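You operate a simulated robot arm through the tools that you are given. There is no shell and no other tool. Be economical: measure what you need, move in short steps, check, and stop when the job is done.

You run a simulated two-armed robot. Do the job below in one go: nothing can be reset, and whatever is moved stays where it is left.

TASK
Put the 2 mm shim from the top of the jacking table on the shelf under the jacking table and the 3 mm shim on the top of the grease bench. Take the soap can and leave it on the top of the grease bench. Take the pink block and leave it in the en waste. Put the yellow hub on the top of the jacking table away on the top of the hubs bench. Take the blue cartridge from the top of the jacking table and put it on the express board. Pick up the white cartridge from the top of the grease bench with one hand, pass it to the other hand and put it on the top of the flat cart. Put the 30 mm tool socket from the top of the repairs bench on the shelf under the repairs bench and the 36 mm tool socket on the top of the hubs bench. Put the red plug on the top of the repairs bench away on the tank ledge. Put the green can from the top of the flat cart on the black depot board. Take the blue block from the top of the black cart and put it on the purple packer. The order is free. Set down upright: soap can, pink block, yellow hub, blue cartridge, white cartridge, tool socket, red plug, green can.

It is judged by the outcome, as a careful person would: the job done as asked, and still so three seconds after it is handed in. It fails if anything else is knocked over, pushed out of place, dropped, spilled or broken.

THE ROBOT
Two 7-joint arms with two-finger parallel grippers on one trunk, on a base that drives. Base frame: it is fixed to the floor where the robot stands at the start and does not move with it; the origin is under the middle of the robot, x ahead of it, y to its left, z up. Readings come in mm, degrees, newtons and seconds.
The left shoulder is at the start at [70, 133, 1126], the right one opposite. Places, roughly: blue block (5x4x11 cm) [-8800, -2000, 800]; blue cartridge (6x6x11 cm) [500, -900, 900]; depot board [-2500, -1000, 500]; express board [2000, 1500, 750]; green can [-2750, -1000, 500]; pink block (4x6x6 cm) [700, -800, 800]; purple packer [-8500, -2250, 750]; red plug (4x4x7 cm) [2000, 1200, 900]; shelf under the jacking table [700, -500, 200]; shelf under the repairs bench [2300, 1800, 200]; shim [750, -250, 750]; soap can [750, -250, 750]; tank ledge (176x22 cm) [-7220, 8920, 800]; tool socket [2250, 1000, 750]; top of the flat cart [-2800, -1400, 400]; top of the grease bench [700, -1800, 800]; top of the hubs bench [2300, 4000, 800]; waste (20x17 cm) [-3440, 1740, 980]; white cartridge (6x6x11 cm) [900, -1500, 800]; yellow hub [1000, -750, 750]. Payload 1.57 kg a hand.
Tool frame (each hand has its own): the origin (TCP) lies between the finger pads and is the grasp point; the fingertips stand 30 mm ahead of it; z points along the fingers, y is the line along which they close. The gripper opens to 80 mm. The fingers are 17 mm wide and 12 mm thick; the gripper's body (40 by 82 mm) begins 80 mm behind the TCP.
Orientation is told as [roll, pitch, yaw] about the base's x, y, z axes, in that order, counted from this pose: with the fingers straight down and closing along the base's y, the tool's x points along the base's -x, its y along +y and its z along -z.

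THE INTERFACE
- The arms move only by the tool jog_arm. It takes "left_plan", "right_plan" or both (then of equal length, played together; a hand with none holds still); each is one flat list of numbers, 7 for each row, row after row: the turn, a rotation vector about the base's x, y, z in units of 5 degrees (1.0 is 5 degrees), then the shift along the base's x, y, z in units of 30 mm (1.0 is 30 mm), then the opening, from 0 (shut) to 1 (fully open). In form: [wx, wy, wz, tx, ty, tz, jaw, wx, wy, wz, tx, ty, tz, jaw, ...]. A call has 1 to 20 rows; each row shifts and turns the commanded pose from where the row before left it. A call with a number of a shift or a turn outside -1 to 1 is refused whole. Each row takes 0.2 s and may step no farther than 50 mm and 8.6 degrees from the row before; otherwise, or with a gripper value out of range, the whole call is refused. Where a pose cannot be reached the arm comes as near as it can. A force on the tool above 40 N (or 10 N above the force at the start of the call, whichever is more), or a blocked arm, ends the call early, and 0.2 s more pass. The fingers move at their own pace (about 153 mm/s each) and stop on an object; they squeeze with about 23 N. The grip force told is the motor's: it shows also when the fingers shut on nothing. Time passes only in rows, and 0.2 s behind the last, so rows that do not move let the fingers close. The reply holds the time, the measured pose of the TCP, the force on the tool along the base axes, the opening and the grip force, in the units named above and with some noise, with the torque about the TCP (base axes, N m) and any sound that the robot's microphone picked up.
- Cameras (640 x 400 px; columns grow to the right, rows downward): "scene" is now at [127.2, -20.8, 1338.4]; the picture's right is [-0.25, -0.97, 0.00], its down [-0.71, 0.18, -0.69] and it looks along [0.66, -0.17, -0.73] (base axes); focal length 254 px, centre (320, 200). "left" rides on the left gripper at [72, 7, -122] in its tool frame; the picture's right is [-0.09, 1.00, 0.00], its down [-0.84, -0.08, -0.54] and it looks along [-0.54, -0.05, 0.84] (tool axes); focal length 238 px, centre (320, 200). "right" rides on the right gripper at [72, -7, -122] in its tool frame; the picture's right is [0.09, 1.00, 0.00], its down [-0.84, 0.08, -0.54] and it looks along [-0.54, 0.05, 0.84] (tool axes); focal length 238 px, centre (320, 200). There is no depth. A picture from a camera that has moved, and an enlarged one, comes with that camera's place and axes in the base frame and with its lens.
- snapshot(camera): a new picture of that camera. The clock stands still meanwhile.
- slide_trunk(by): slides the trunk up (or, below 0, down) by that many mm; the arms and the scene camera ride with it, the base frame stays. It gives what a move gives, with no picture.
- drive_base(legs): drives the robot by 1 to 6 legs, each [ahead, left, turn to the left] in mm, mm and degrees, along the robot's own axes; the way and the turn of a leg run together, so that a leg with both is an arc; at most 1500 mm and 180 degrees a leg. The arms and the cameras ride along, it lands a little off, and it stops where it bumps. It gives what a move gives.
- aim_head(pan, tilt): turns the head with the scene camera to pan (to the left, within 86 degrees either way) and tilt (down, from -29 to 69), counted from straight ahead of the robot. It gives what a move gives.
- zoom(camera, box): a new picture of the part [left, top, right, bottom] of that camera's present view, enlarged. The clock stands still meanwhile.
- sign_off(): hands the job in; it is judged then, once.

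Work in short steps. Places have to be worked out from the pictures, the camera data and where the tool is seen: move nearer, look again, correct. Check each grasp and each placing, and mend what went wrong. You have 577 turns and 370 pictures in all, those below and enlarged ones among them. Open the grippers and draw the arms clear of the work before you hand the job in, unless the task says otherwise; then end with one line.

The tools are called after "Call:" as name(argument=value, ...) on one line, values as JSON. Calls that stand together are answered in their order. jog_arm: Moves the arms, as the interface text tells. Its arguments: {"type":"object","properties":{"left_plan":{"type":"array","items":{"type":"number"}},"right_plan":{"type":"array","items":{"type":"number"}}},"required":[]} The other tools are called the same way: slide_trunk (by) slides the trunk up or down; drive_base (legs) drives the base; aim_head (pan, tilt) turns the head that bears the scene camera; snapshot (camera) takes a picture; zoom (camera, box) takes an enlarged picture of a part of a camera's view; sign_off () hands the job in.

At the start:

```text
time_s: 0.0
left_tcp_pos: [517.1, 154.2, 1089.7]
left_tcp_rot: [0.0, 0.0, 0.1]
left_force: [-0.4, -0.3, -0.1]
left_ft_torque: [-0.02, -0.04, 0.01]
left_gripper_width: 80.2
left_grasp_force: 0.0
right_tcp_pos: [441.5, -344.8, 999.4]
right_tcp_rot: [0.1, -0.1, 0.0]
right_force: [-0.7, 0.1, -0.7]
right_ft_torque: [0.05, -0.02, -0.01]
right_gripper_width: 79.9
right_grasp_force: 0.0
trunk travel left (down, up): [-700.0, 240.0]
robot x, y, heading: [2.5, 0.0, 0.0]
head pan, tilt: [-14.3, 46.7]
```

scene: 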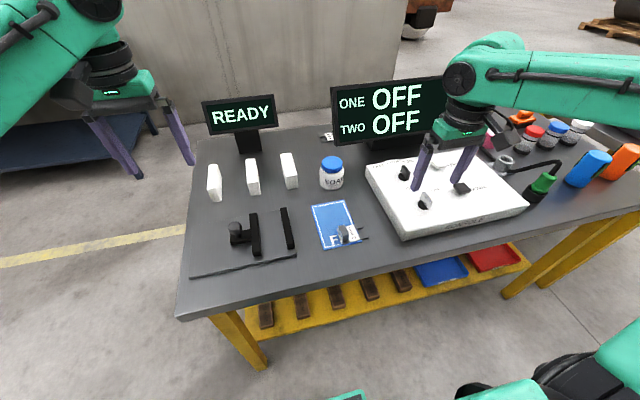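
right: 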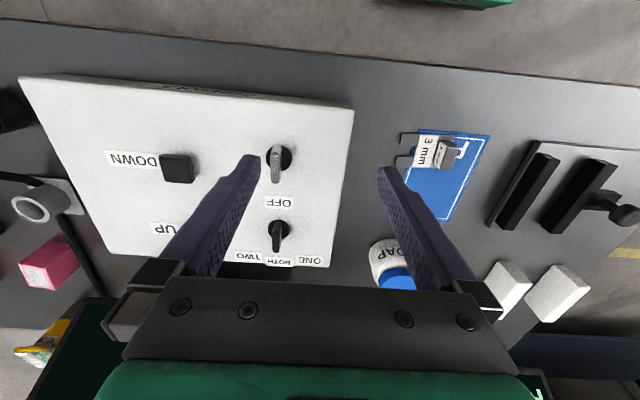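
left: 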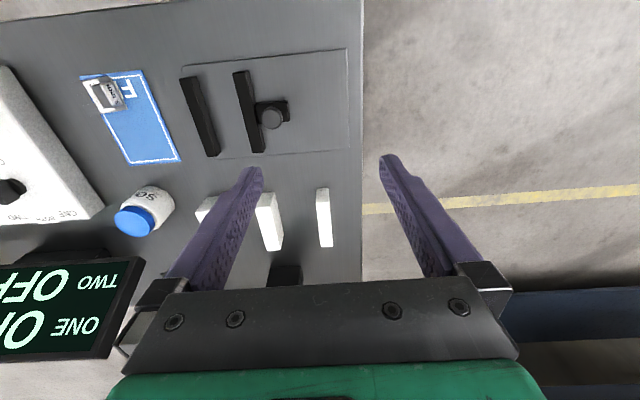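

I start by looking closer at the table in front: the shims on the blue mat, the soap can and the right part of the table.

Call:
zoom(camera="scene", box=[200, 130, 400, 255])

Call:
zoom(camera="right", box=[360, 100, 520, 200])

Call:
aim_head(pan=-50, tilt=40)

Call:
snapshot(camera="scene")

```text
3.20 times, centred on (300, 192) of scene
camera zoom: at [127.2, -20.8, 1338.4], right [-0.25, -0.97, 0.0], down [-0.71, 0.18, -0.69], along [0.66, -0.17, -0.73], focal length 814 px, centre (384, 224)
```

zoom: 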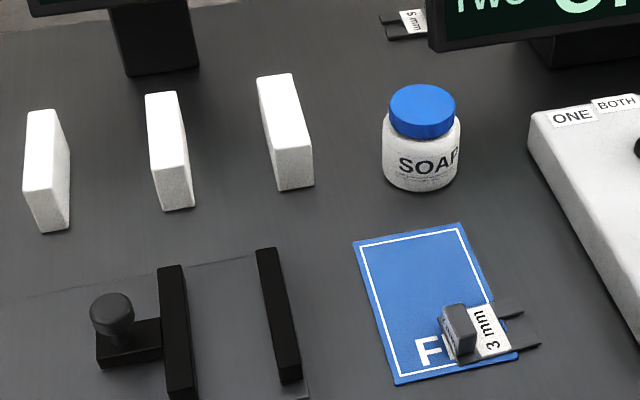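

```text
4.00 times, centred on (440, 150) of right
camera zoom: at [370.8, -351.8, 1120.9], right [-0.09, 1.0, 0.0], down [0.84, 0.08, 0.54], along [0.54, 0.05, -0.84], focal length 953 px, centre (-160, 400)
```

zoom: 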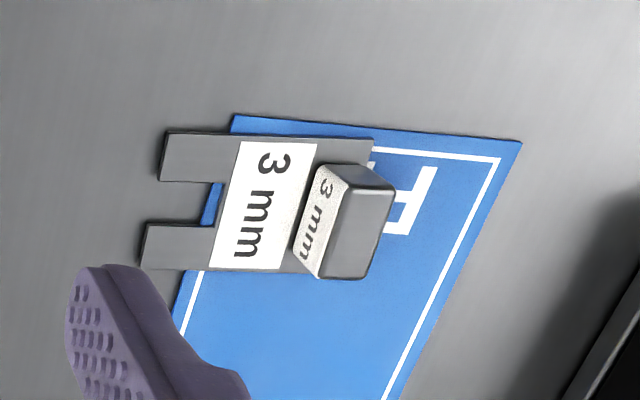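

```text
time_s: 1.0
left_tcp_pos: [518.0, 153.0, 1089.9]
left_tcp_rot: [0.0, 0.0, 0.2]
left_force: [-0.2, -0.5, 0.1]
left_ft_torque: [-0.01, 0.0, -0.03]
left_gripper_width: 79.9
left_grasp_force: 0.0
right_tcp_pos: [441.8, -345.6, 1000.1]
right_tcp_rot: [0.0, 0.0, 0.0]
right_force: [0.2, 0.7, -0.2]
right_ft_torque: [-0.01, 0.03, 0.05]
right_gripper_width: 79.9
right_grasp_force: 0.1
trunk travel left (down, up): [-700.0, 240.0]
robot x, y, heading: [-2.2, 2.0, 0.2]
head pan, tilt: [-50.0, 40.0]
```

```text
364 pictures are left
camera scene: at [104.6, -66.1, 1348.1], right [-0.77, -0.64, 0.0], down [-0.41, 0.49, -0.77], along [0.49, -0.59, -0.64], focal length 254 px, centre (320, 200)
```

scene: 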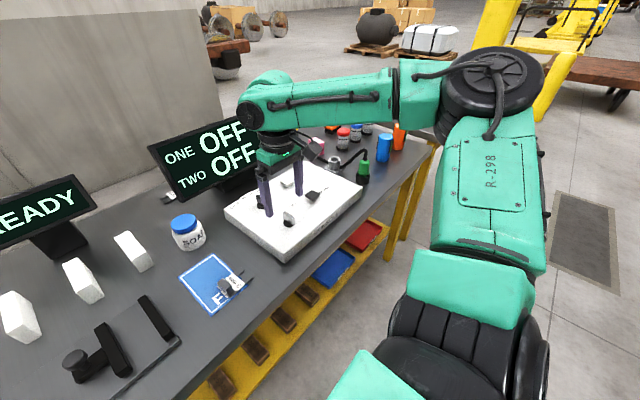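

The table top comes out at z≈808, the 3 mm shim near (472,-196). I look for the 2 mm shim and the rest of the table items.

Call:
zoom(camera="scene", box=[140, 110, 440, 300])

Call:
zoom(camera="right", box=[0, 40, 280, 215])

Call:
zoom(camera="right", box=[0, 150, 160, 400])

Call:
zoom(camera="scene", box=[290, 100, 440, 200])

```text
2.11 times, centred on (290, 205) of scene
camera zoom: at [104.6, -66.1, 1348.1], right [-0.77, -0.64, 0.0], down [-0.41, 0.49, -0.77], along [0.49, -0.59, -0.64], focal length 536 px, centre (383, 190)
```

zoom: 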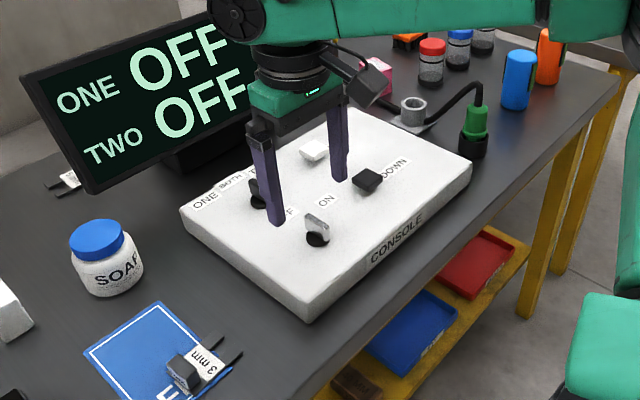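

```text
2.29 times, centred on (140, 128) of right
camera zoom: at [370.8, -351.8, 1120.9], right [-0.09, 1.0, 0.0], down [0.84, 0.08, 0.54], along [0.54, 0.05, -0.84], focal length 545 px, centre (731, 366)
```

zoom: 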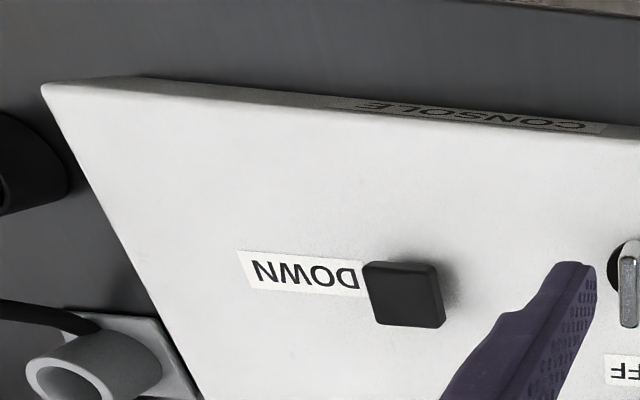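

```text
1.60 times, centred on (80, 275) of right
camera zoom: at [370.8, -351.8, 1120.9], right [-0.09, 1.0, 0.0], down [0.84, 0.08, 0.54], along [0.54, 0.05, -0.84], focal length 381 px, centre (704, 80)
```

zoom: 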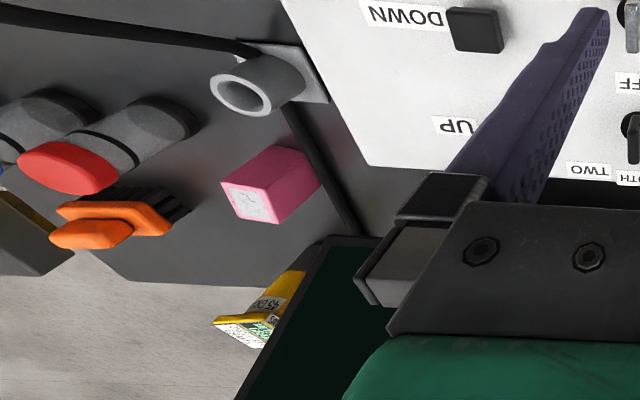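

```text
4.00 times, centred on (365, 150) of scene
camera zoom: at [104.6, -66.1, 1348.1], right [-0.77, -0.64, 0.0], down [-0.41, 0.49, -0.77], along [0.49, -0.59, -0.64], focal length 1018 px, centre (140, 400)
```

zoom: 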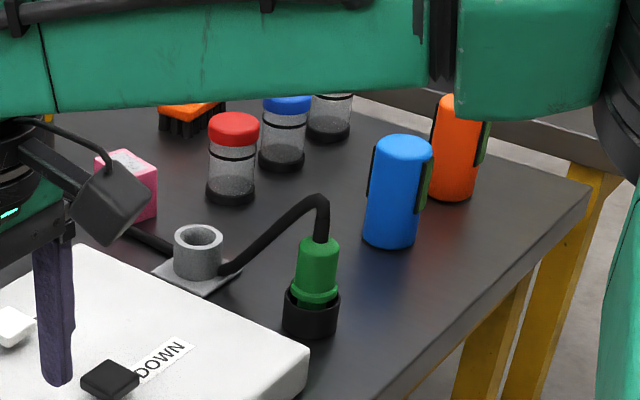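

The 2 mm shim isn't in view yet. I raise the trunk for a higher view over the screens and look left and right.

Call:
slide_trunk(by=240)

Call:
aim_head(pan=-25, tilt=40)

Call:
snapshot(camera="scene")

Call:
snapshot(camera="right")

Call:
snapshot(camera="left")

```text
time_s: 3.5
left_tcp_pos: [517.2, 154.4, 1329.8]
left_tcp_rot: [0.0, 0.0, 0.2]
left_force: [-0.8, 0.6, 0.2]
left_ft_torque: [0.02, 0.0, -0.02]
left_gripper_width: 80.1
left_grasp_force: 0.0
right_tcp_pos: [441.9, -345.3, 1239.3]
right_tcp_rot: [0.0, 0.0, 0.0]
right_force: [0.6, -0.3, -0.2]
right_ft_torque: [0.02, -0.03, -0.01]
right_gripper_width: 79.9
right_grasp_force: 0.1
trunk travel left (down, up): [-940.0, 0.0]
robot x, y, heading: [-2.5, -2.9, -0.0]
head pan, tilt: [-50.0, 40.0]
```

```text
time_s: 4.4
left_tcp_pos: [518.2, 154.5, 1329.0]
left_tcp_rot: [-0.1, 0.0, 0.1]
left_force: [0.6, 0.3, 0.1]
left_ft_torque: [-0.03, -0.02, 0.02]
left_gripper_width: 79.6
left_grasp_force: 0.2
right_tcp_pos: [442.2, -345.9, 1239.2]
right_tcp_rot: [-0.1, 0.0, 0.0]
right_force: [-0.2, 0.2, 0.3]
right_ft_torque: [0.0, 0.01, 0.01]
right_gripper_width: 80.0
right_grasp_force: 0.0
trunk travel left (down, up): [-940.0, 0.0]
robot x, y, heading: [-1.7, -0.2, -0.1]
head pan, tilt: [-25.0, 40.0]
```

```text
359 pictures are left
camera scene: at [126.9, -37.0, 1588.1], right [-0.42, -0.91, 0.0], down [-0.58, 0.27, -0.77], along [0.69, -0.32, -0.64], focal length 254 px, centre (320, 200)
```

scene: 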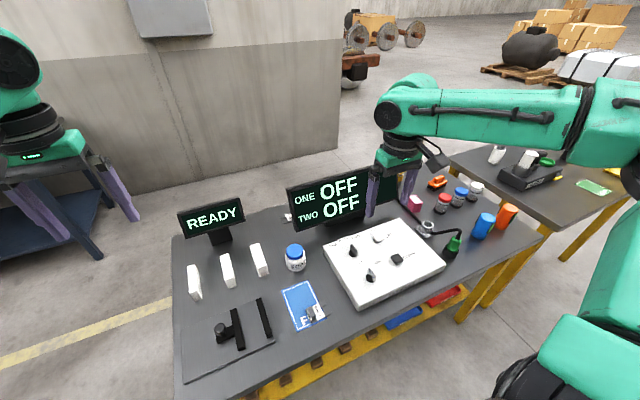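

```text
358 pictures are left
camera right: at [370.9, -351.8, 1360.9], right [-0.09, 1.0, 0.0], down [0.84, 0.08, 0.54], along [0.54, 0.05, -0.84], focal length 238 px, centre (320, 200)
```

right: 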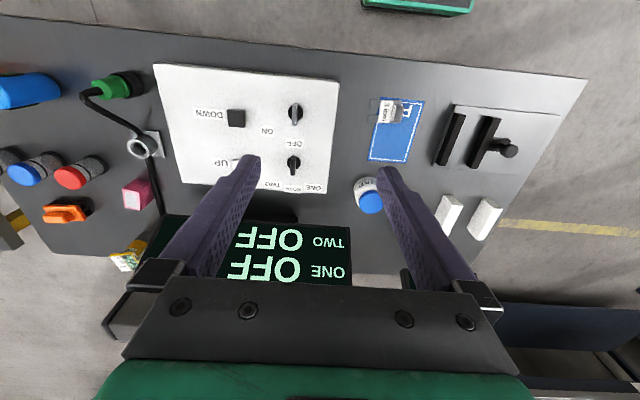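

```text
357 pictures are left
camera left: at [443.8, 160.9, 1450.9], right [0.09, 1.0, 0.0], down [0.84, -0.08, 0.54], along [0.54, -0.05, -0.84], focal length 238 px, centre (320, 200)
```

left: 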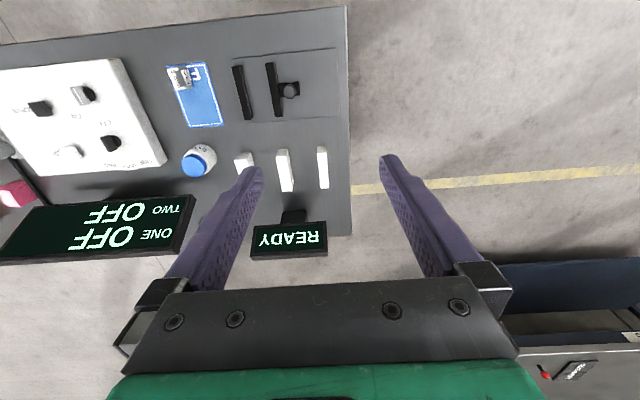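

I zoom on the odd items at the rear edge and the scene overview.

Call:
zoom(camera="right", box=[40, 150, 200, 280])

Call:
zoom(camera="scene", box=[360, 140, 640, 320])

Call:
zoom(camera="scene", box=[170, 160, 370, 285])

```text
3.08 times, centred on (120, 215) of right
camera zoom: at [370.9, -351.8, 1360.9], right [-0.09, 1.0, 0.0], down [0.84, 0.08, 0.54], along [0.54, 0.05, -0.84], focal length 733 px, centre (935, 154)
```

zoom: 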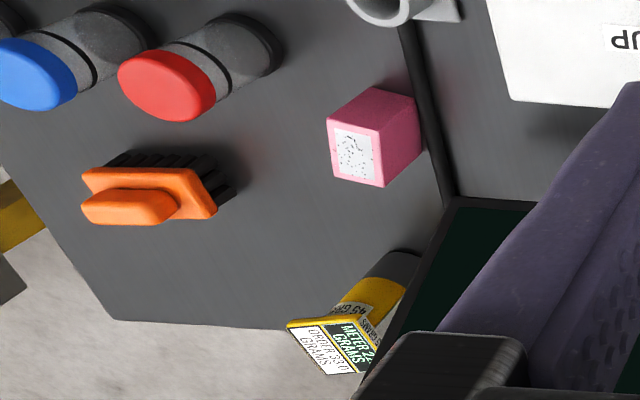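

```text
2.22 times, centred on (500, 230) of scene
camera zoom: at [126.9, -37.0, 1588.1], right [-0.42, -0.91, 0.0], down [-0.58, 0.27, -0.77], along [0.69, -0.32, -0.64], focal length 565 px, centre (-80, 133)
```

zoom: 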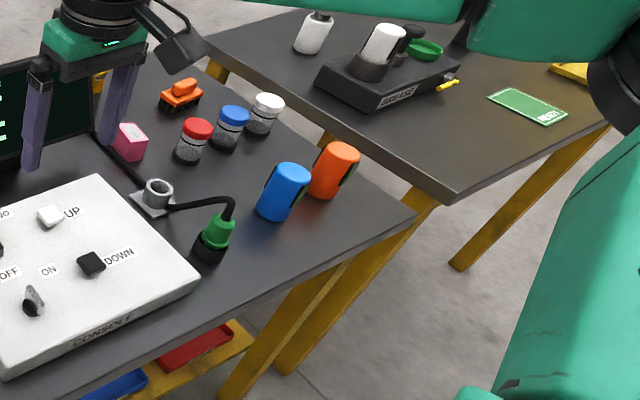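

```text
3.20 times, centred on (270, 222) of scene
camera zoom: at [126.9, -37.0, 1588.1], right [-0.42, -0.91, 0.0], down [-0.58, 0.27, -0.77], along [0.69, -0.32, -0.64], focal length 814 px, centre (480, 128)
```

zoom: 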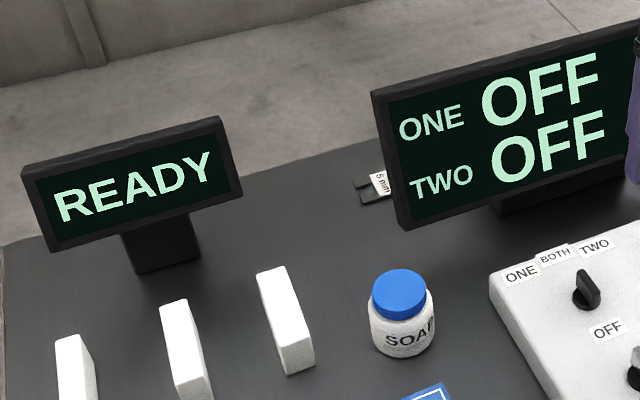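

The rear behind the big screen is hidden. I look to the left to see if I can drive there for a view behind the screens.

Call:
aim_head(pan=40, tilt=30)

Call:
snapshot(camera="scene")

Call:
aim_head(pan=-85, tilt=30)

Call:
snapshot(camera="scene")

```text
time_s: 5.8
left_tcp_pos: [516.6, 154.0, 1329.4]
left_tcp_rot: [-0.1, 0.0, 0.1]
left_force: [0.0, 0.8, -0.2]
left_ft_torque: [0.02, 0.03, 0.0]
left_gripper_width: 79.9
left_grasp_force: 0.1
right_tcp_pos: [441.6, -344.3, 1240.5]
right_tcp_rot: [0.0, 0.0, 0.0]
right_force: [-0.4, 0.1, -0.4]
right_ft_torque: [0.01, -0.03, -0.03]
right_gripper_width: 79.7
right_grasp_force: 0.1
trunk travel left (down, up): [-940.0, 0.0]
robot x, y, heading: [-0.2, -1.9, -0.2]
head pan, tilt: [40.0, 30.0]
```

```text
353 pictures are left
camera scene: at [119.2, 57.0, 1603.5], right [0.64, -0.77, 0.0], down [-0.38, -0.32, -0.87], along [0.66, 0.56, -0.5], focal length 254 px, centre (320, 200)
```

scene: 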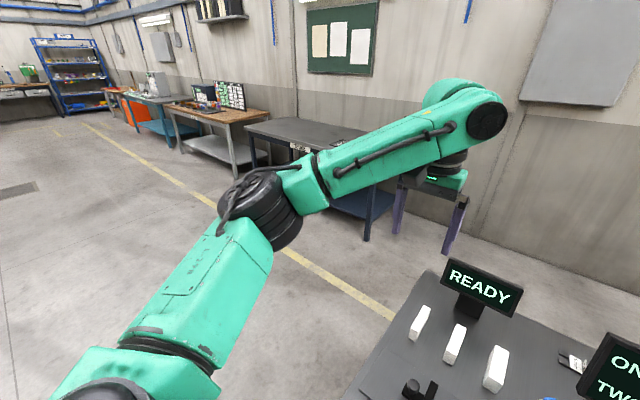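

```text
time_s: 7.8
left_tcp_pos: [517.1, 153.9, 1330.0]
left_tcp_rot: [0.1, 0.0, 0.1]
left_force: [0.8, 0.1, -0.2]
left_ft_torque: [0.01, 0.01, -0.02]
left_gripper_width: 80.1
left_grasp_force: 0.0
right_tcp_pos: [442.7, -344.7, 1240.3]
right_tcp_rot: [0.0, 0.0, 0.0]
right_force: [-0.8, -0.3, 0.1]
right_ft_torque: [-0.01, -0.02, -0.01]
right_gripper_width: 79.9
right_grasp_force: 0.1
trunk travel left (down, up): [-940.0, 0.0]
robot x, y, heading: [0.2, -0.9, -0.1]
head pan, tilt: [-85.0, 30.0]
```

```text
352 pictures are left
camera scene: at [57.8, -91.2, 1603.5], right [-1.0, -0.09, 0.0], down [-0.04, 0.5, -0.87], along [0.08, -0.86, -0.5], focal length 254 px, centre (320, 200)
```

scene: 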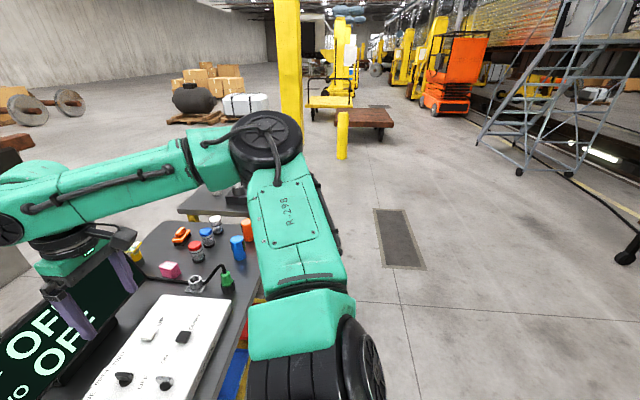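

Table spans about x 380–1010, y 220…-900. I drive round its left end with arms high to look behind the screens.

Call:
drive_base(legs=[[0, 800, 0], [650, 0, 0]])

Call:
aim_head(pan=-65, tilt=35)

Call:
snapshot(camera="scene")

```text
time_s: 15.3
left_tcp_pos: [1166.2, 951.5, 1330.2]
left_tcp_rot: [-0.1, -0.2, -0.4]
left_force: [0.2, 0.0, 0.2]
left_ft_torque: [-0.04, -0.03, 0.02]
left_gripper_width: 80.2
left_grasp_force: 0.0
right_tcp_pos: [1087.1, 452.1, 1239.6]
right_tcp_rot: [0.0, -0.1, -0.4]
right_force: [0.0, 0.0, 0.0]
right_ft_torque: [0.02, 0.01, 0.03]
right_gripper_width: 80.2
right_grasp_force: 0.0
trunk travel left (down, up): [-940.0, 0.0]
robot x, y, heading: [649.2, 799.4, -0.4]
head pan, tilt: [-85.0, 30.0]
```

```text
time_s: 16.2
left_tcp_pos: [1166.6, 950.6, 1329.3]
left_tcp_rot: [0.0, 0.0, -0.3]
left_force: [0.0, 0.2, 0.2]
left_ft_torque: [0.0, 0.03, -0.03]
left_gripper_width: 79.9
left_grasp_force: 0.0
right_tcp_pos: [1088.3, 452.0, 1239.4]
right_tcp_rot: [0.0, 0.0, -0.5]
right_force: [-0.4, 0.1, 1.2]
right_ft_torque: [-0.01, 0.0, 0.01]
right_gripper_width: 79.9
right_grasp_force: 0.1
trunk travel left (down, up): [-940.0, 0.0]
robot x, y, heading: [648.8, 796.9, -0.6]
head pan, tilt: [-65.0, 35.0]
```

```text
351 pictures are left
camera scene: at [735.6, 718.7, 1595.7], right [-0.91, -0.42, 0.0], down [-0.24, 0.52, -0.82], along [0.34, -0.75, -0.57], focal length 254 px, centre (320, 200)
```

scene: 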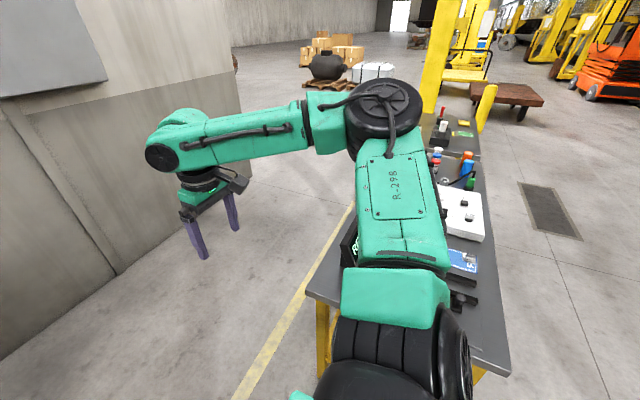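

The right arm blocks the view; I move forward a bit and turn to face along the table.

Call:
drive_base(legs=[[400, 150, 0], [0, 0, -90]])

Call:
aim_head(pan=0, tilt=35)

Call:
snapshot(camera="scene")

```text
time_s: 22.6
left_tcp_pos: [1198.3, 431.5, 1328.9]
left_tcp_rot: [0.0, 0.0, -90.0]
left_force: [-0.1, -0.5, -0.2]
left_ft_torque: [0.03, 0.02, -0.01]
left_gripper_width: 79.9
left_grasp_force: 0.0
right_tcp_pos: [699.4, 507.8, 1241.0]
right_tcp_rot: [0.0, 0.0, -90.1]
right_force: [-0.1, 0.9, -0.4]
right_ft_torque: [-0.02, 0.01, -0.02]
right_gripper_width: 79.8
right_grasp_force: 0.1
trunk travel left (down, up): [-940.0, 0.0]
robot x, y, heading: [1042.7, 952.6, -90.2]
head pan, tilt: [-65.0, 35.0]
```

```text
time_s: 23.9
left_tcp_pos: [1197.6, 432.7, 1329.5]
left_tcp_rot: [0.0, 0.0, -90.0]
left_force: [0.3, 0.0, 0.6]
left_ft_torque: [-0.02, -0.02, 0.0]
left_gripper_width: 80.1
left_grasp_force: 0.1
right_tcp_pos: [698.2, 508.9, 1240.0]
right_tcp_rot: [-0.1, -0.1, -90.1]
right_force: [0.3, -0.5, -1.0]
right_ft_torque: [-0.01, -0.02, 0.06]
right_gripper_width: 80.2
right_grasp_force: 0.2
trunk travel left (down, up): [-940.0, 0.0]
robot x, y, heading: [1046.0, 947.0, -89.8]
head pan, tilt: [0.0, 35.0]
```

```text
350 pictures are left
camera scene: at [1043.9, 809.9, 1595.7], right [-1.0, 0.0, 0.0], down [0.0, 0.57, -0.82], along [0.0, -0.82, -0.57], focal length 254 px, centre (320, 200)
```

scene: 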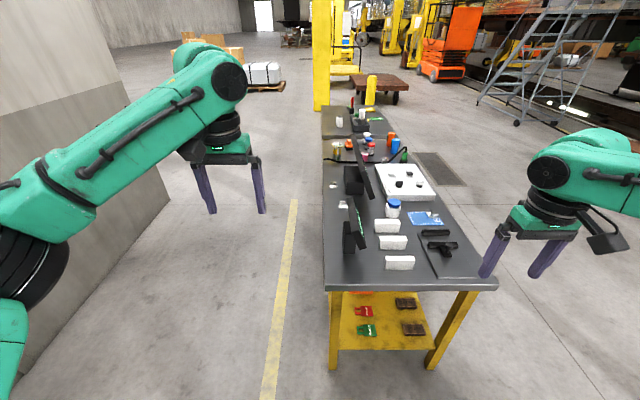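

Call:
zoom(camera="scene", box=[310, 110, 410, 180])

Call:
zoom(camera="scene", box=[310, 170, 450, 258])

Call:
zoom(camera="scene", box=[320, 275, 480, 375])

```text
5.71 times, centred on (360, 145) of scene
camera zoom: at [1043.9, 809.9, 1595.7], right [-1.0, 0.0, 0.0], down [0.0, 0.57, -0.82], along [0.0, -0.82, -0.57], focal length 1454 px, centre (91, 514)
```

zoom: 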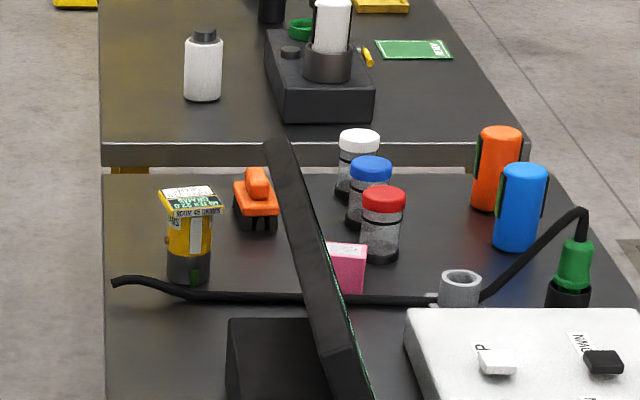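

```text
4.55 times, centred on (380, 214) of scene
camera zoom: at [1043.9, 809.9, 1595.7], right [-1.0, 0.0, 0.0], down [0.0, 0.57, -0.82], along [0.0, -0.82, -0.57], focal length 1156 px, centre (47, 136)
```

zoom: 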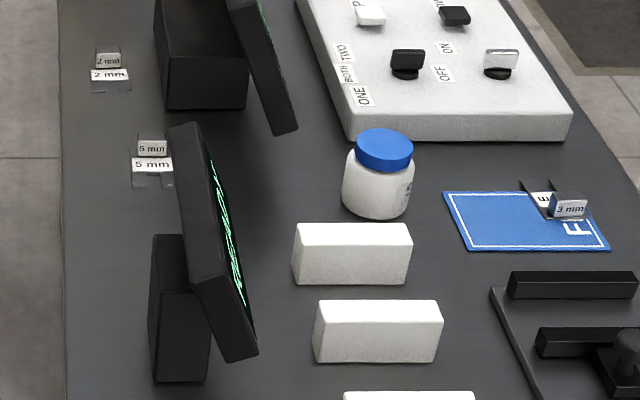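

```text
4.00 times, centred on (400, 325) of scene
camera zoom: at [1043.9, 809.9, 1595.7], right [-1.0, 0.0, 0.0], down [0.0, 0.57, -0.82], along [0.0, -0.82, -0.57], focal length 1018 px, centre (0, -300)
```

zoom: 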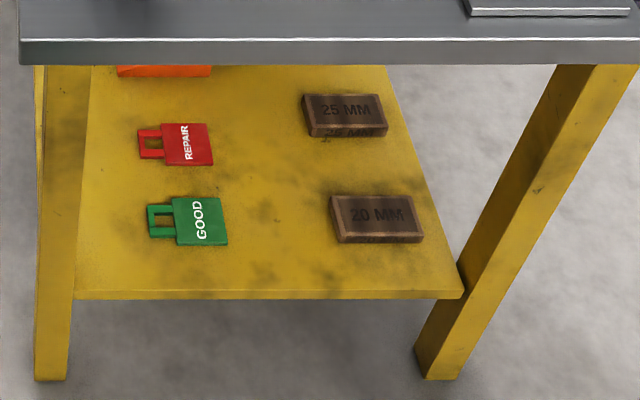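

The 2 mm shim stands behind the big screen near (964,-491), the yellow hub near (924,-820), and the shelf is visible. I drive to the back side of the table, facing it.

Call:
drive_base(legs=[[0, 500, 0], [1284, 0, 0], [0, 0, -90]])

Call:
slide_trunk(by=-200)

Call:
aim_head(pan=0, tilt=40)

Call:
snapshot(camera="scene")

Call:
snapshot(camera="left")

```text
time_s: 36.8
left_tcp_pos: [1030.0, -499.4, 1328.3]
left_tcp_rot: [0.1, 0.0, -179.6]
left_force: [-0.2, 0.4, 0.2]
left_ft_torque: [0.01, -0.02, 0.01]
left_gripper_width: 80.0
left_grasp_force: 0.2
right_tcp_pos: [1102.0, 0.6, 1238.9]
right_tcp_rot: [0.0, 0.1, -179.7]
right_force: [-0.3, 0.4, 0.2]
right_ft_torque: [0.0, -0.01, -0.03]
right_gripper_width: 80.2
right_grasp_force: 0.0
trunk travel left (down, up): [-940.0, 0.0]
robot x, y, heading: [1550.2, -340.9, -179.7]
head pan, tilt: [0.0, 35.0]
```

```text
time_s: 39.0
left_tcp_pos: [1030.8, -496.8, 1129.7]
left_tcp_rot: [0.1, 0.1, -179.5]
left_force: [-0.6, -0.3, 0.2]
left_ft_torque: [-0.03, 0.02, -0.02]
left_gripper_width: 80.1
left_grasp_force: 0.2
right_tcp_pos: [1102.5, 0.7, 1040.4]
right_tcp_rot: [0.0, -0.1, -179.6]
right_force: [-0.5, -0.3, 0.1]
right_ft_torque: [0.02, 0.05, -0.01]
right_gripper_width: 79.8
right_grasp_force: 0.0
trunk travel left (down, up): [-740.0, 200.0]
robot x, y, heading: [1545.2, -343.3, -179.7]
head pan, tilt: [0.0, 35.0]
```

```text
time_s: 39.6
left_tcp_pos: [1031.3, -499.9, 1129.6]
left_tcp_rot: [0.0, 0.1, -179.5]
left_force: [-1.0, 1.1, 0.0]
left_ft_torque: [-0.02, -0.01, 0.0]
left_gripper_width: 80.0
left_grasp_force: 0.2
right_tcp_pos: [1102.2, 0.3, 1040.9]
right_tcp_rot: [0.0, 0.0, -179.7]
right_force: [-0.1, 0.4, 0.2]
right_ft_torque: [-0.01, -0.03, 0.02]
right_gripper_width: 79.8
right_grasp_force: 0.1
trunk travel left (down, up): [-740.0, 200.0]
robot x, y, heading: [1545.3, -337.5, -179.4]
head pan, tilt: [0.0, 40.0]
```

```text
346 pictures are left
camera scene: at [1410.6, -342.6, 1388.2], right [-0.01, 1.0, 0.0], down [0.64, 0.0, -0.77], along [-0.77, -0.01, -0.64], focal length 254 px, centre (320, 200)
```

scene: 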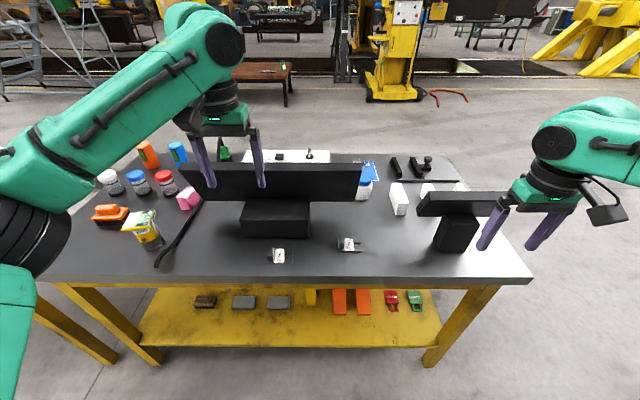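

```text
345 pictures are left
camera left: at [1100.6, -504.1, 1250.9], right [-0.08, -1.0, 0.0], down [-0.84, 0.07, 0.54], along [-0.54, 0.05, -0.84], focal length 238 px, centre (320, 200)
```

left: 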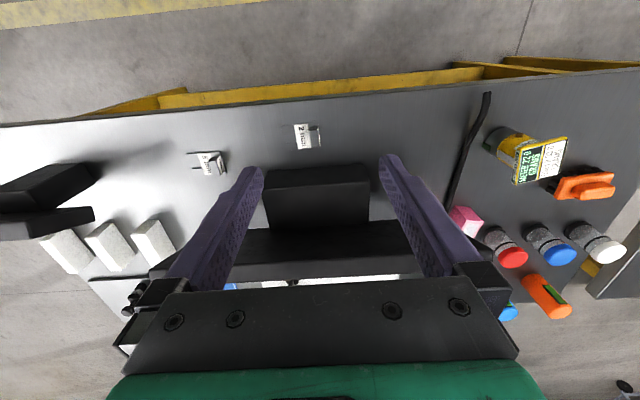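

I zoom on the 2 mm shim and the shelf below for a placing spot.

Call:
zoom(camera="left", box=[260, 100, 360, 162])

Call:
zoom(camera="scene", box=[100, 220, 500, 370])

Call:
zoom(camera="scene", box=[240, 220, 380, 280])

```text
6.40 times, centred on (310, 131) of left
camera zoom: at [1100.6, -504.1, 1250.9], right [-0.08, -1.0, 0.0], down [-0.84, 0.07, 0.54], along [-0.54, 0.05, -0.84], focal length 1525 px, centre (384, 642)
```

zoom: 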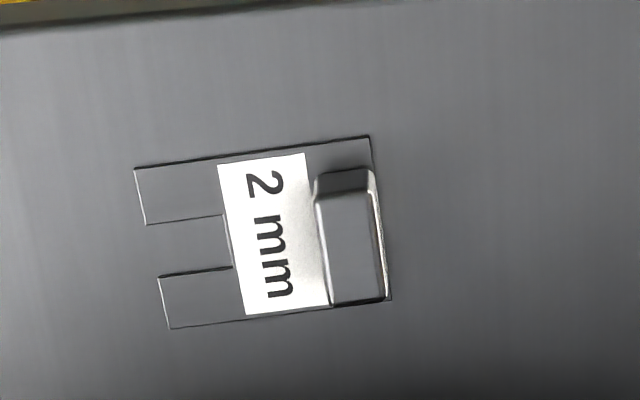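

```text
1.60 times, centred on (300, 295) of scene
camera zoom: at [1410.6, -342.6, 1388.2], right [-0.01, 1.0, 0.0], down [0.64, 0.0, -0.77], along [-0.77, -0.01, -0.64], focal length 407 px, centre (352, 48)
```

zoom: 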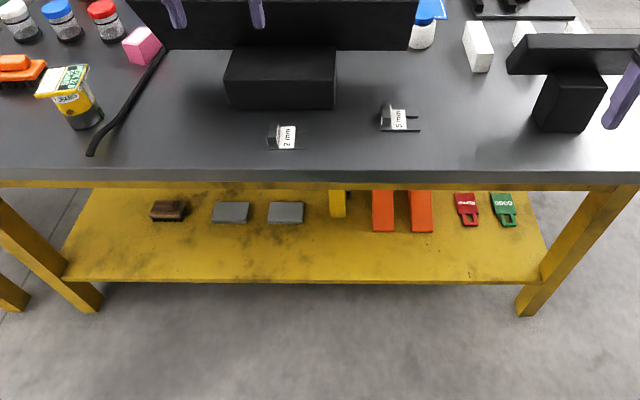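

```text
4.57 times, centred on (310, 250) of scene
camera zoom: at [1410.6, -342.6, 1388.2], right [-0.01, 1.0, 0.0], down [0.64, 0.0, -0.77], along [-0.77, -0.01, -0.64], focal length 1163 px, centre (366, -29)
```

zoom: 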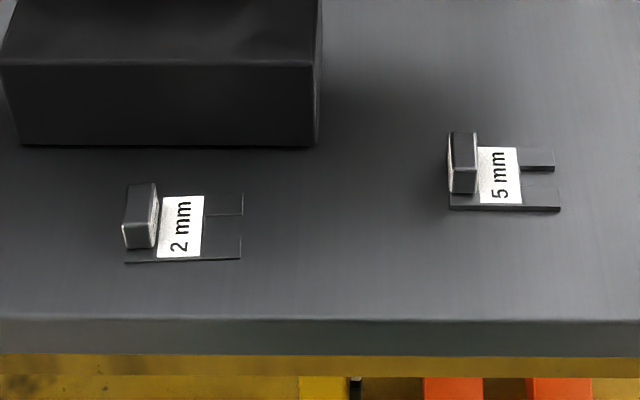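

Handle of the 2 mm shim: (962,-483), thin along y (~14 mm). I tilt the left hand 40° forward (so the shim can later be slid onto the shelf), draw back and down, and lift the right arm clear.

Call:
jog_arm(left_plan=[0, 1, 0, 0.6, 0.1, -0.8, 1, 0, 1, 0, 0.6, 0.1, -0.8, 1, 0, 1, 0, 0.6, 0.1, -0.8, 1, 0, 1, 0, 0.6, 0.1, -0.8, 1, 0, 1, 0, 0.6, 0.1, -0.8, 1, 0, 1, 0, 0.6, 0.05, -0.8, 1, 0, 1, 0, 0.2, 0, -0.8, 0.6, 0, 1, 0, 0.2, 0, -0.8, 0.6], right_plan=[0, 0, 0, 0.5, 0, 0.8, 1, 0, 0, 0, 0.5, 0, 0.8, 1, 0, 0, 0, 0.5, 0, 0.8, 1, 0, 0, 0, 0.5, 0, 0.8, 1, 0, 0, 0, 0.5, 0, 0.8, 1, 0, 0, 0, 0.5, 0, 0.8, 1, 0, 0, 0, 0, 0, 0, 1, 0, 0, 0, 0, 0, 0, 1])

Call:
drive_base(legs=[[100, 0, -0.5]])

Call:
snapshot(camera="left")

```text
time_s: 41.4
left_tcp_pos: [1143.4, -485.5, 935.0]
left_tcp_rot: [-0.4, -40.1, -179.5]
left_force: [0.3, -0.3, -0.4]
left_ft_torque: [0.01, -0.02, 0.01]
left_gripper_width: 47.8
left_grasp_force: 0.1
left hand out of reach, approached as far as the arm can: row 6
right_tcp_pos: [1194.9, 2.0, 1185.5]
right_tcp_rot: [0.0, -0.1, -179.6]
right_force: [-0.6, 0.5, 0.4]
right_ft_torque: [-0.03, 0.01, -0.01]
right_gripper_width: 79.9
right_grasp_force: 0.0
trunk travel left (down, up): [-740.0, 200.0]
robot x, y, heading: [1543.6, -337.9, -179.5]
head pan, tilt: [0.0, 40.0]
```

```text
time_s: 42.6
left_tcp_pos: [1042.1, -482.3, 935.6]
left_tcp_rot: [-0.4, -40.0, -179.8]
left_force: [-0.3, -0.2, -0.1]
left_ft_torque: [-0.01, -0.01, 0.0]
left_gripper_width: 47.7
left_grasp_force: 0.1
right_tcp_pos: [1097.6, 3.6, 1184.2]
right_tcp_rot: [0.0, -0.1, 179.8]
right_force: [0.7, -1.0, -0.1]
right_ft_torque: [0.0, -0.03, 0.03]
right_gripper_width: 79.9
right_grasp_force: 0.0
trunk travel left (down, up): [-740.0, 200.0]
robot x, y, heading: [1444.0, -339.2, 179.7]
head pan, tilt: [0.0, 40.0]
```

```text
341 pictures are left
camera left: at [1174.8, -489.1, 982.0], right [-0.07, -1.0, 0.05], down [-0.29, 0.07, 0.95], along [-0.95, 0.05, -0.3], focal length 238 px, centre (320, 200)
```

left: 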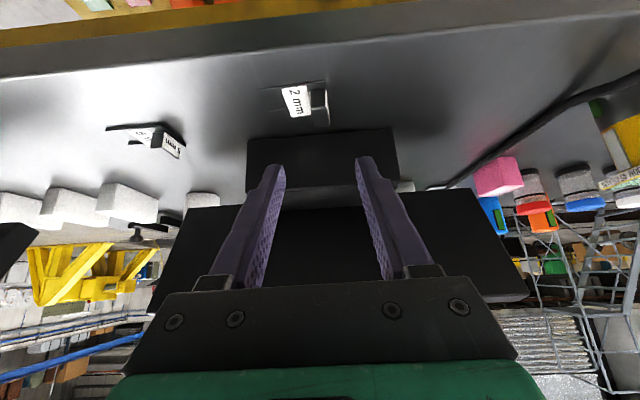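

Call:
zoom(camera="left", box=[260, 70, 380, 145])

```text
5.33 times, centred on (320, 108) of left
camera zoom: at [1174.8, -489.1, 982.0], right [-0.07, -1.0, 0.05], down [-0.29, 0.07, 0.95], along [-0.95, 0.05, -0.3], focal length 1271 px, centre (320, 693)
```

zoom: 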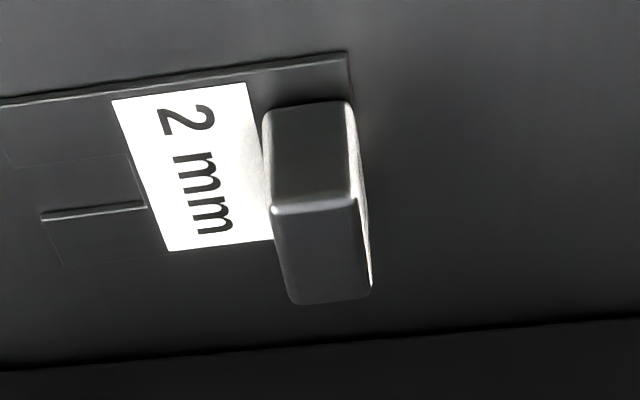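

Handle spans x 960–987, top z≈833. I bring the fingers down around it.

Call:
jog_arm(left_plan=[0, 0, 0, -0.44, 0, -0.78, 0.6, 0, 0, 0, -0.44, 0, -0.78, 0.6, 0, 0, 0, -0.44, 0, -0.78, 0.6, 0, 0, 0, -0.44, 0, -0.7, 0.6])

Call:
snapshot(camera="left")

```text
time_s: 43.6
left_tcp_pos: [987.9, -481.6, 843.1]
left_tcp_rot: [-0.5, -40.0, -179.7]
left_force: [-0.5, 0.0, -0.1]
left_ft_torque: [0.01, 0.02, 0.01]
left_gripper_width: 48.1
left_grasp_force: 0.1
right_tcp_pos: [1096.8, 3.5, 1184.6]
right_tcp_rot: [-0.1, 0.0, 180.0]
right_force: [-0.7, 0.1, 0.2]
right_ft_torque: [-0.01, 0.05, -0.04]
right_gripper_width: 80.1
right_grasp_force: 0.1
trunk travel left (down, up): [-740.0, 200.0]
robot x, y, heading: [1447.4, -337.9, 180.1]
head pan, tilt: [0.0, 40.0]
```

```text
339 pictures are left
camera left: at [1120.4, -488.8, 890.0], right [-0.07, -1.0, 0.05], down [-0.29, 0.07, 0.95], along [-0.95, 0.05, -0.3], focal length 238 px, centre (320, 200)
```

left: 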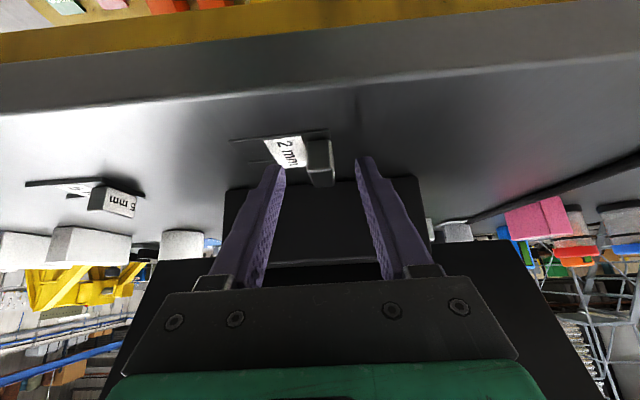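

Fingers straddle the handle. I lower 3 mm and close.

Call:
jog_arm(left_plan=[0, 0, 0, 0, 0, -0.1, 0.6, 0, 0, 0, 0, 0, 0, 0, 0, 0, 0, 0, 0, 0, 0, 0, 0, 0, 0, 0, 0, 0])

Call:
zoom(camera="left", box=[220, 80, 420, 205])

```text
time_s: 44.6
left_tcp_pos: [989.9, -482.5, 840.8]
left_tcp_rot: [-0.4, -39.9, -179.9]
left_force: [0.0, 0.2, -1.0]
left_ft_torque: [0.0, -0.04, -0.01]
left_gripper_width: 17.4
left_grasp_force: 23.0
right_tcp_pos: [1096.1, 3.3, 1184.5]
right_tcp_rot: [-0.1, 0.0, 179.9]
right_force: [-0.3, 1.1, 0.5]
right_ft_torque: [0.04, 0.0, -0.03]
right_gripper_width: 80.2
right_grasp_force: 0.1
trunk travel left (down, up): [-740.0, 200.0]
robot x, y, heading: [1448.1, -342.1, 179.8]
head pan, tilt: [0.0, 40.0]
```

```text
3.20 times, centred on (320, 142) of left
camera zoom: at [1120.9, -488.9, 887.1], right [-0.07, -1.0, 0.05], down [-0.29, 0.07, 0.95], along [-0.95, 0.05, -0.3], focal length 763 px, centre (320, 384)
```

zoom: 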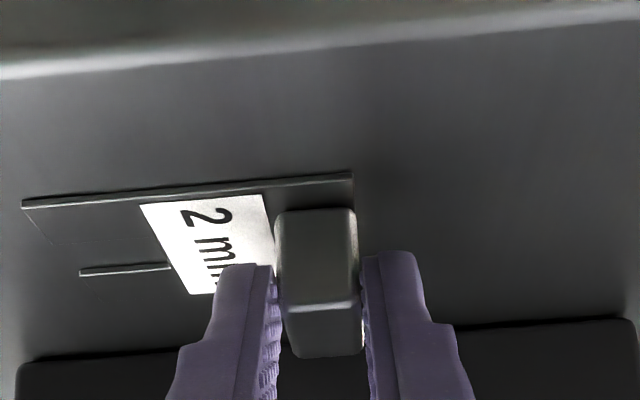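

Gripped (17 mm). I lift, back away from the table, and lower the trunk to shelf level.

Call:
jog_arm(left_plan=[0, 0, 0, 0, 0, 0.5, 0, 0, 0, 0, 0, 0, 1, 0, 0, 0, 0, 0, 0, 1, 0])

Call:
drive_base(legs=[[-330, 0, 0]])

Call:
slide_trunk(by=-600)

Call:
aim_head(pan=10, tilt=25)

Call:
snapshot(camera="scene")

Call:
snapshot(camera="left")

```text
time_s: 45.4
left_tcp_pos: [988.2, -481.7, 916.4]
left_tcp_rot: [-0.4, -39.8, -179.8]
left_force: [1.0, 0.2, -1.1]
left_ft_torque: [0.0, -0.07, 0.03]
left_gripper_width: 17.3
left_grasp_force: 22.7
right_tcp_pos: [1096.6, 3.9, 1183.9]
right_tcp_rot: [0.0, 0.0, 179.9]
right_force: [0.0, 0.2, 0.1]
right_ft_torque: [0.0, 0.04, 0.02]
right_gripper_width: 80.1
right_grasp_force: 0.1
trunk travel left (down, up): [-740.0, 200.0]
robot x, y, heading: [1443.8, -341.4, 179.9]
head pan, tilt: [0.0, 40.0]
```

```text
time_s: 47.5
left_tcp_pos: [1316.4, -481.9, 915.9]
left_tcp_rot: [-0.5, -39.9, -179.8]
left_force: [-1.5, -1.1, -0.9]
left_ft_torque: [-0.04, -0.04, 0.02]
left_gripper_width: 17.3
left_grasp_force: 23.2
right_tcp_pos: [1426.4, 3.2, 1184.8]
right_tcp_rot: [0.0, 0.0, 179.8]
right_force: [-0.8, -0.4, 0.5]
right_ft_torque: [0.01, 0.02, -0.02]
right_gripper_width: 80.0
right_grasp_force: 0.0
trunk travel left (down, up): [-740.0, 200.0]
robot x, y, heading: [1777.1, -343.6, 179.9]
head pan, tilt: [0.0, 40.0]
```

```text
refused: -600 is not a number from -400 to 400
```

```text
time_s: 48.3
left_tcp_pos: [1319.3, -481.7, 915.7]
left_tcp_rot: [-0.3, -39.9, -179.9]
left_force: [0.4, 0.2, -1.4]
left_ft_torque: [0.0, -0.06, -0.03]
left_gripper_width: 17.3
left_grasp_force: 22.9
right_tcp_pos: [1427.4, 3.2, 1185.4]
right_tcp_rot: [0.0, 0.0, 179.8]
right_force: [-0.4, 0.8, -0.2]
right_ft_torque: [-0.03, 0.03, -0.01]
right_gripper_width: 79.9
right_grasp_force: 0.0
trunk travel left (down, up): [-740.0, 200.0]
robot x, y, heading: [1775.2, -341.1, 180.0]
head pan, tilt: [10.0, 25.0]
```

```text
337 pictures are left
camera scene: at [1636.8, -358.2, 1411.4], right [-0.17, 0.99, 0.0], down [0.42, 0.07, -0.91], along [-0.89, -0.15, -0.42], focal length 254 px, centre (320, 200)
```

scene: 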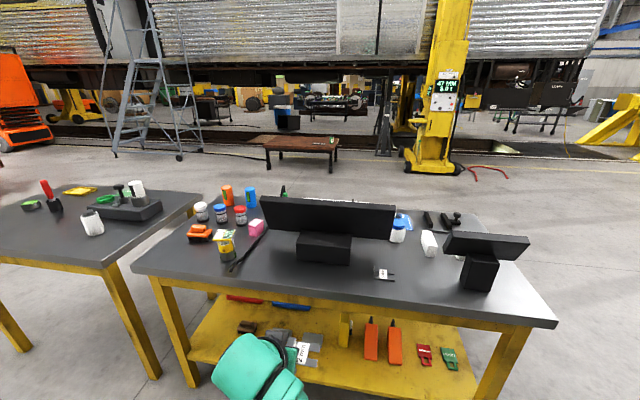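

```text
336 pictures are left
camera left: at [1450.4, -488.7, 962.9], right [-0.07, -1.0, 0.05], down [-0.29, 0.07, 0.95], along [-0.95, 0.05, -0.3], focal length 238 px, centre (320, 200)
```

left: 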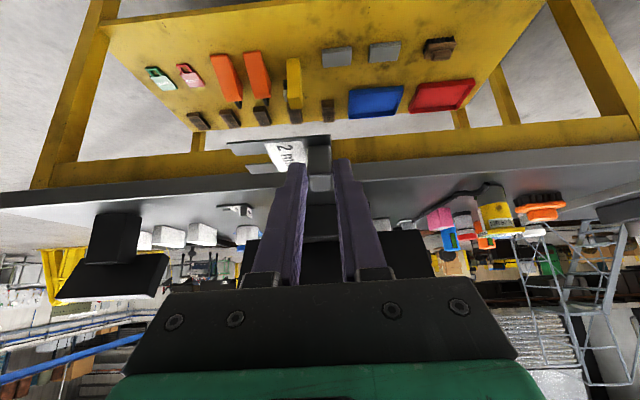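

Call:
slide_trunk(by=-400)

Call:
slide_trunk(by=-200)

Call:
snapshot(camera="scene")

Call:
snapshot(camera="left")

```text
time_s: 52.1
left_tcp_pos: [1317.6, -482.4, 516.5]
left_tcp_rot: [-0.5, -40.0, -179.9]
left_force: [0.2, -0.2, -0.8]
left_ft_torque: [0.02, -0.05, 0.03]
left_gripper_width: 17.3
left_grasp_force: 22.8
right_tcp_pos: [1427.3, 3.9, 784.8]
right_tcp_rot: [-0.1, 0.0, 179.7]
right_force: [0.3, -0.4, 0.2]
right_ft_torque: [0.01, 0.0, -0.02]
right_gripper_width: 80.0
right_grasp_force: 0.0
trunk travel left (down, up): [-340.0, 600.0]
robot x, y, heading: [1780.5, -341.8, 179.8]
head pan, tilt: [10.0, 25.0]
```

```text
time_s: 54.3
left_tcp_pos: [1318.1, -482.2, 313.8]
left_tcp_rot: [-0.5, -40.0, -179.9]
left_force: [-0.2, 0.1, -0.9]
left_ft_torque: [-0.02, -0.03, -0.01]
left_gripper_width: 17.4
left_grasp_force: 22.9
right_tcp_pos: [1428.0, 3.7, 583.3]
right_tcp_rot: [0.0, 0.0, 179.8]
right_force: [1.0, 0.1, -0.1]
right_ft_torque: [-0.04, 0.04, 0.01]
right_gripper_width: 79.9
right_grasp_force: 0.0
trunk travel left (down, up): [-140.0, 800.0]
robot x, y, heading: [1782.5, -341.2, 180.0]
head pan, tilt: [10.0, 25.0]
```

```text
335 pictures are left
camera scene: at [1636.5, -358.3, 811.5], right [-0.17, 0.99, 0.0], down [0.42, 0.07, -0.91], along [-0.89, -0.15, -0.42], focal length 254 px, centre (320, 200)
```

scene: 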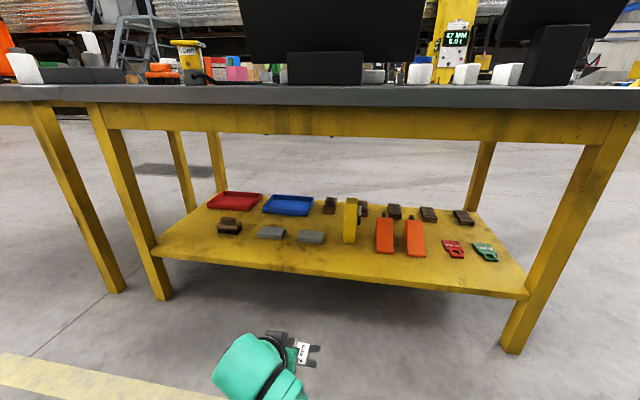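

```text
334 pictures are left
camera left: at [1450.2, -488.7, 362.9], right [-0.07, -1.0, 0.05], down [-0.29, 0.07, 0.95], along [-0.95, 0.05, -0.3], focal length 238 px, centre (320, 200)
```

left: 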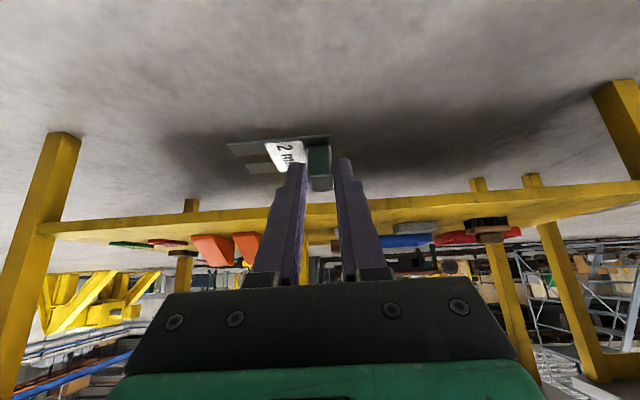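

Shelf top is z≈205, its rear edge x≈967. I drive forward so the shim comes over the shelf.

Call:
drive_base(legs=[[345, 0, 0]])

Call:
snapshot(camera="left")

Call:
snapshot(camera="scene")

```text
time_s: 56.6
left_tcp_pos: [972.3, -482.2, 317.0]
left_tcp_rot: [-0.4, -39.9, -179.8]
left_force: [0.3, -1.4, -0.8]
left_ft_torque: [0.0, -0.03, -0.01]
left_gripper_width: 17.4
left_grasp_force: 23.0
right_tcp_pos: [1081.2, 3.4, 584.2]
right_tcp_rot: [0.0, 0.1, 179.9]
right_force: [0.4, -0.4, -0.5]
right_ft_torque: [0.01, 0.03, 0.02]
right_gripper_width: 79.9
right_grasp_force: 0.0
trunk travel left (down, up): [-140.0, 800.0]
robot x, y, heading: [1431.6, -340.9, 180.0]
head pan, tilt: [10.0, 25.0]
```

```text
333 pictures are left
camera left: at [1104.3, -488.6, 362.8], right [-0.07, -1.0, 0.05], down [-0.29, 0.07, 0.95], along [-0.95, 0.05, -0.3], focal length 238 px, centre (320, 200)
```

left: 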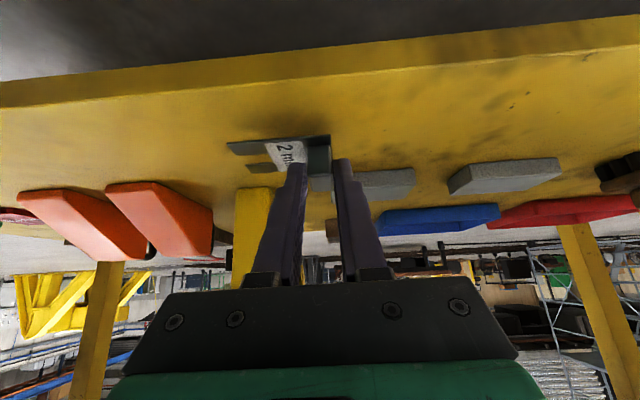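

```text
332 pictures are left
camera scene: at [1290.3, -357.9, 811.4], right [-0.17, 0.98, 0.0], down [0.42, 0.07, -0.91], along [-0.89, -0.16, -0.42], focal length 254 px, centre (320, 200)
```

scene: 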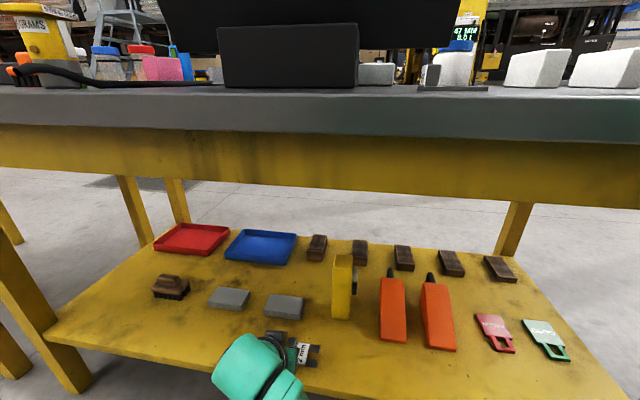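

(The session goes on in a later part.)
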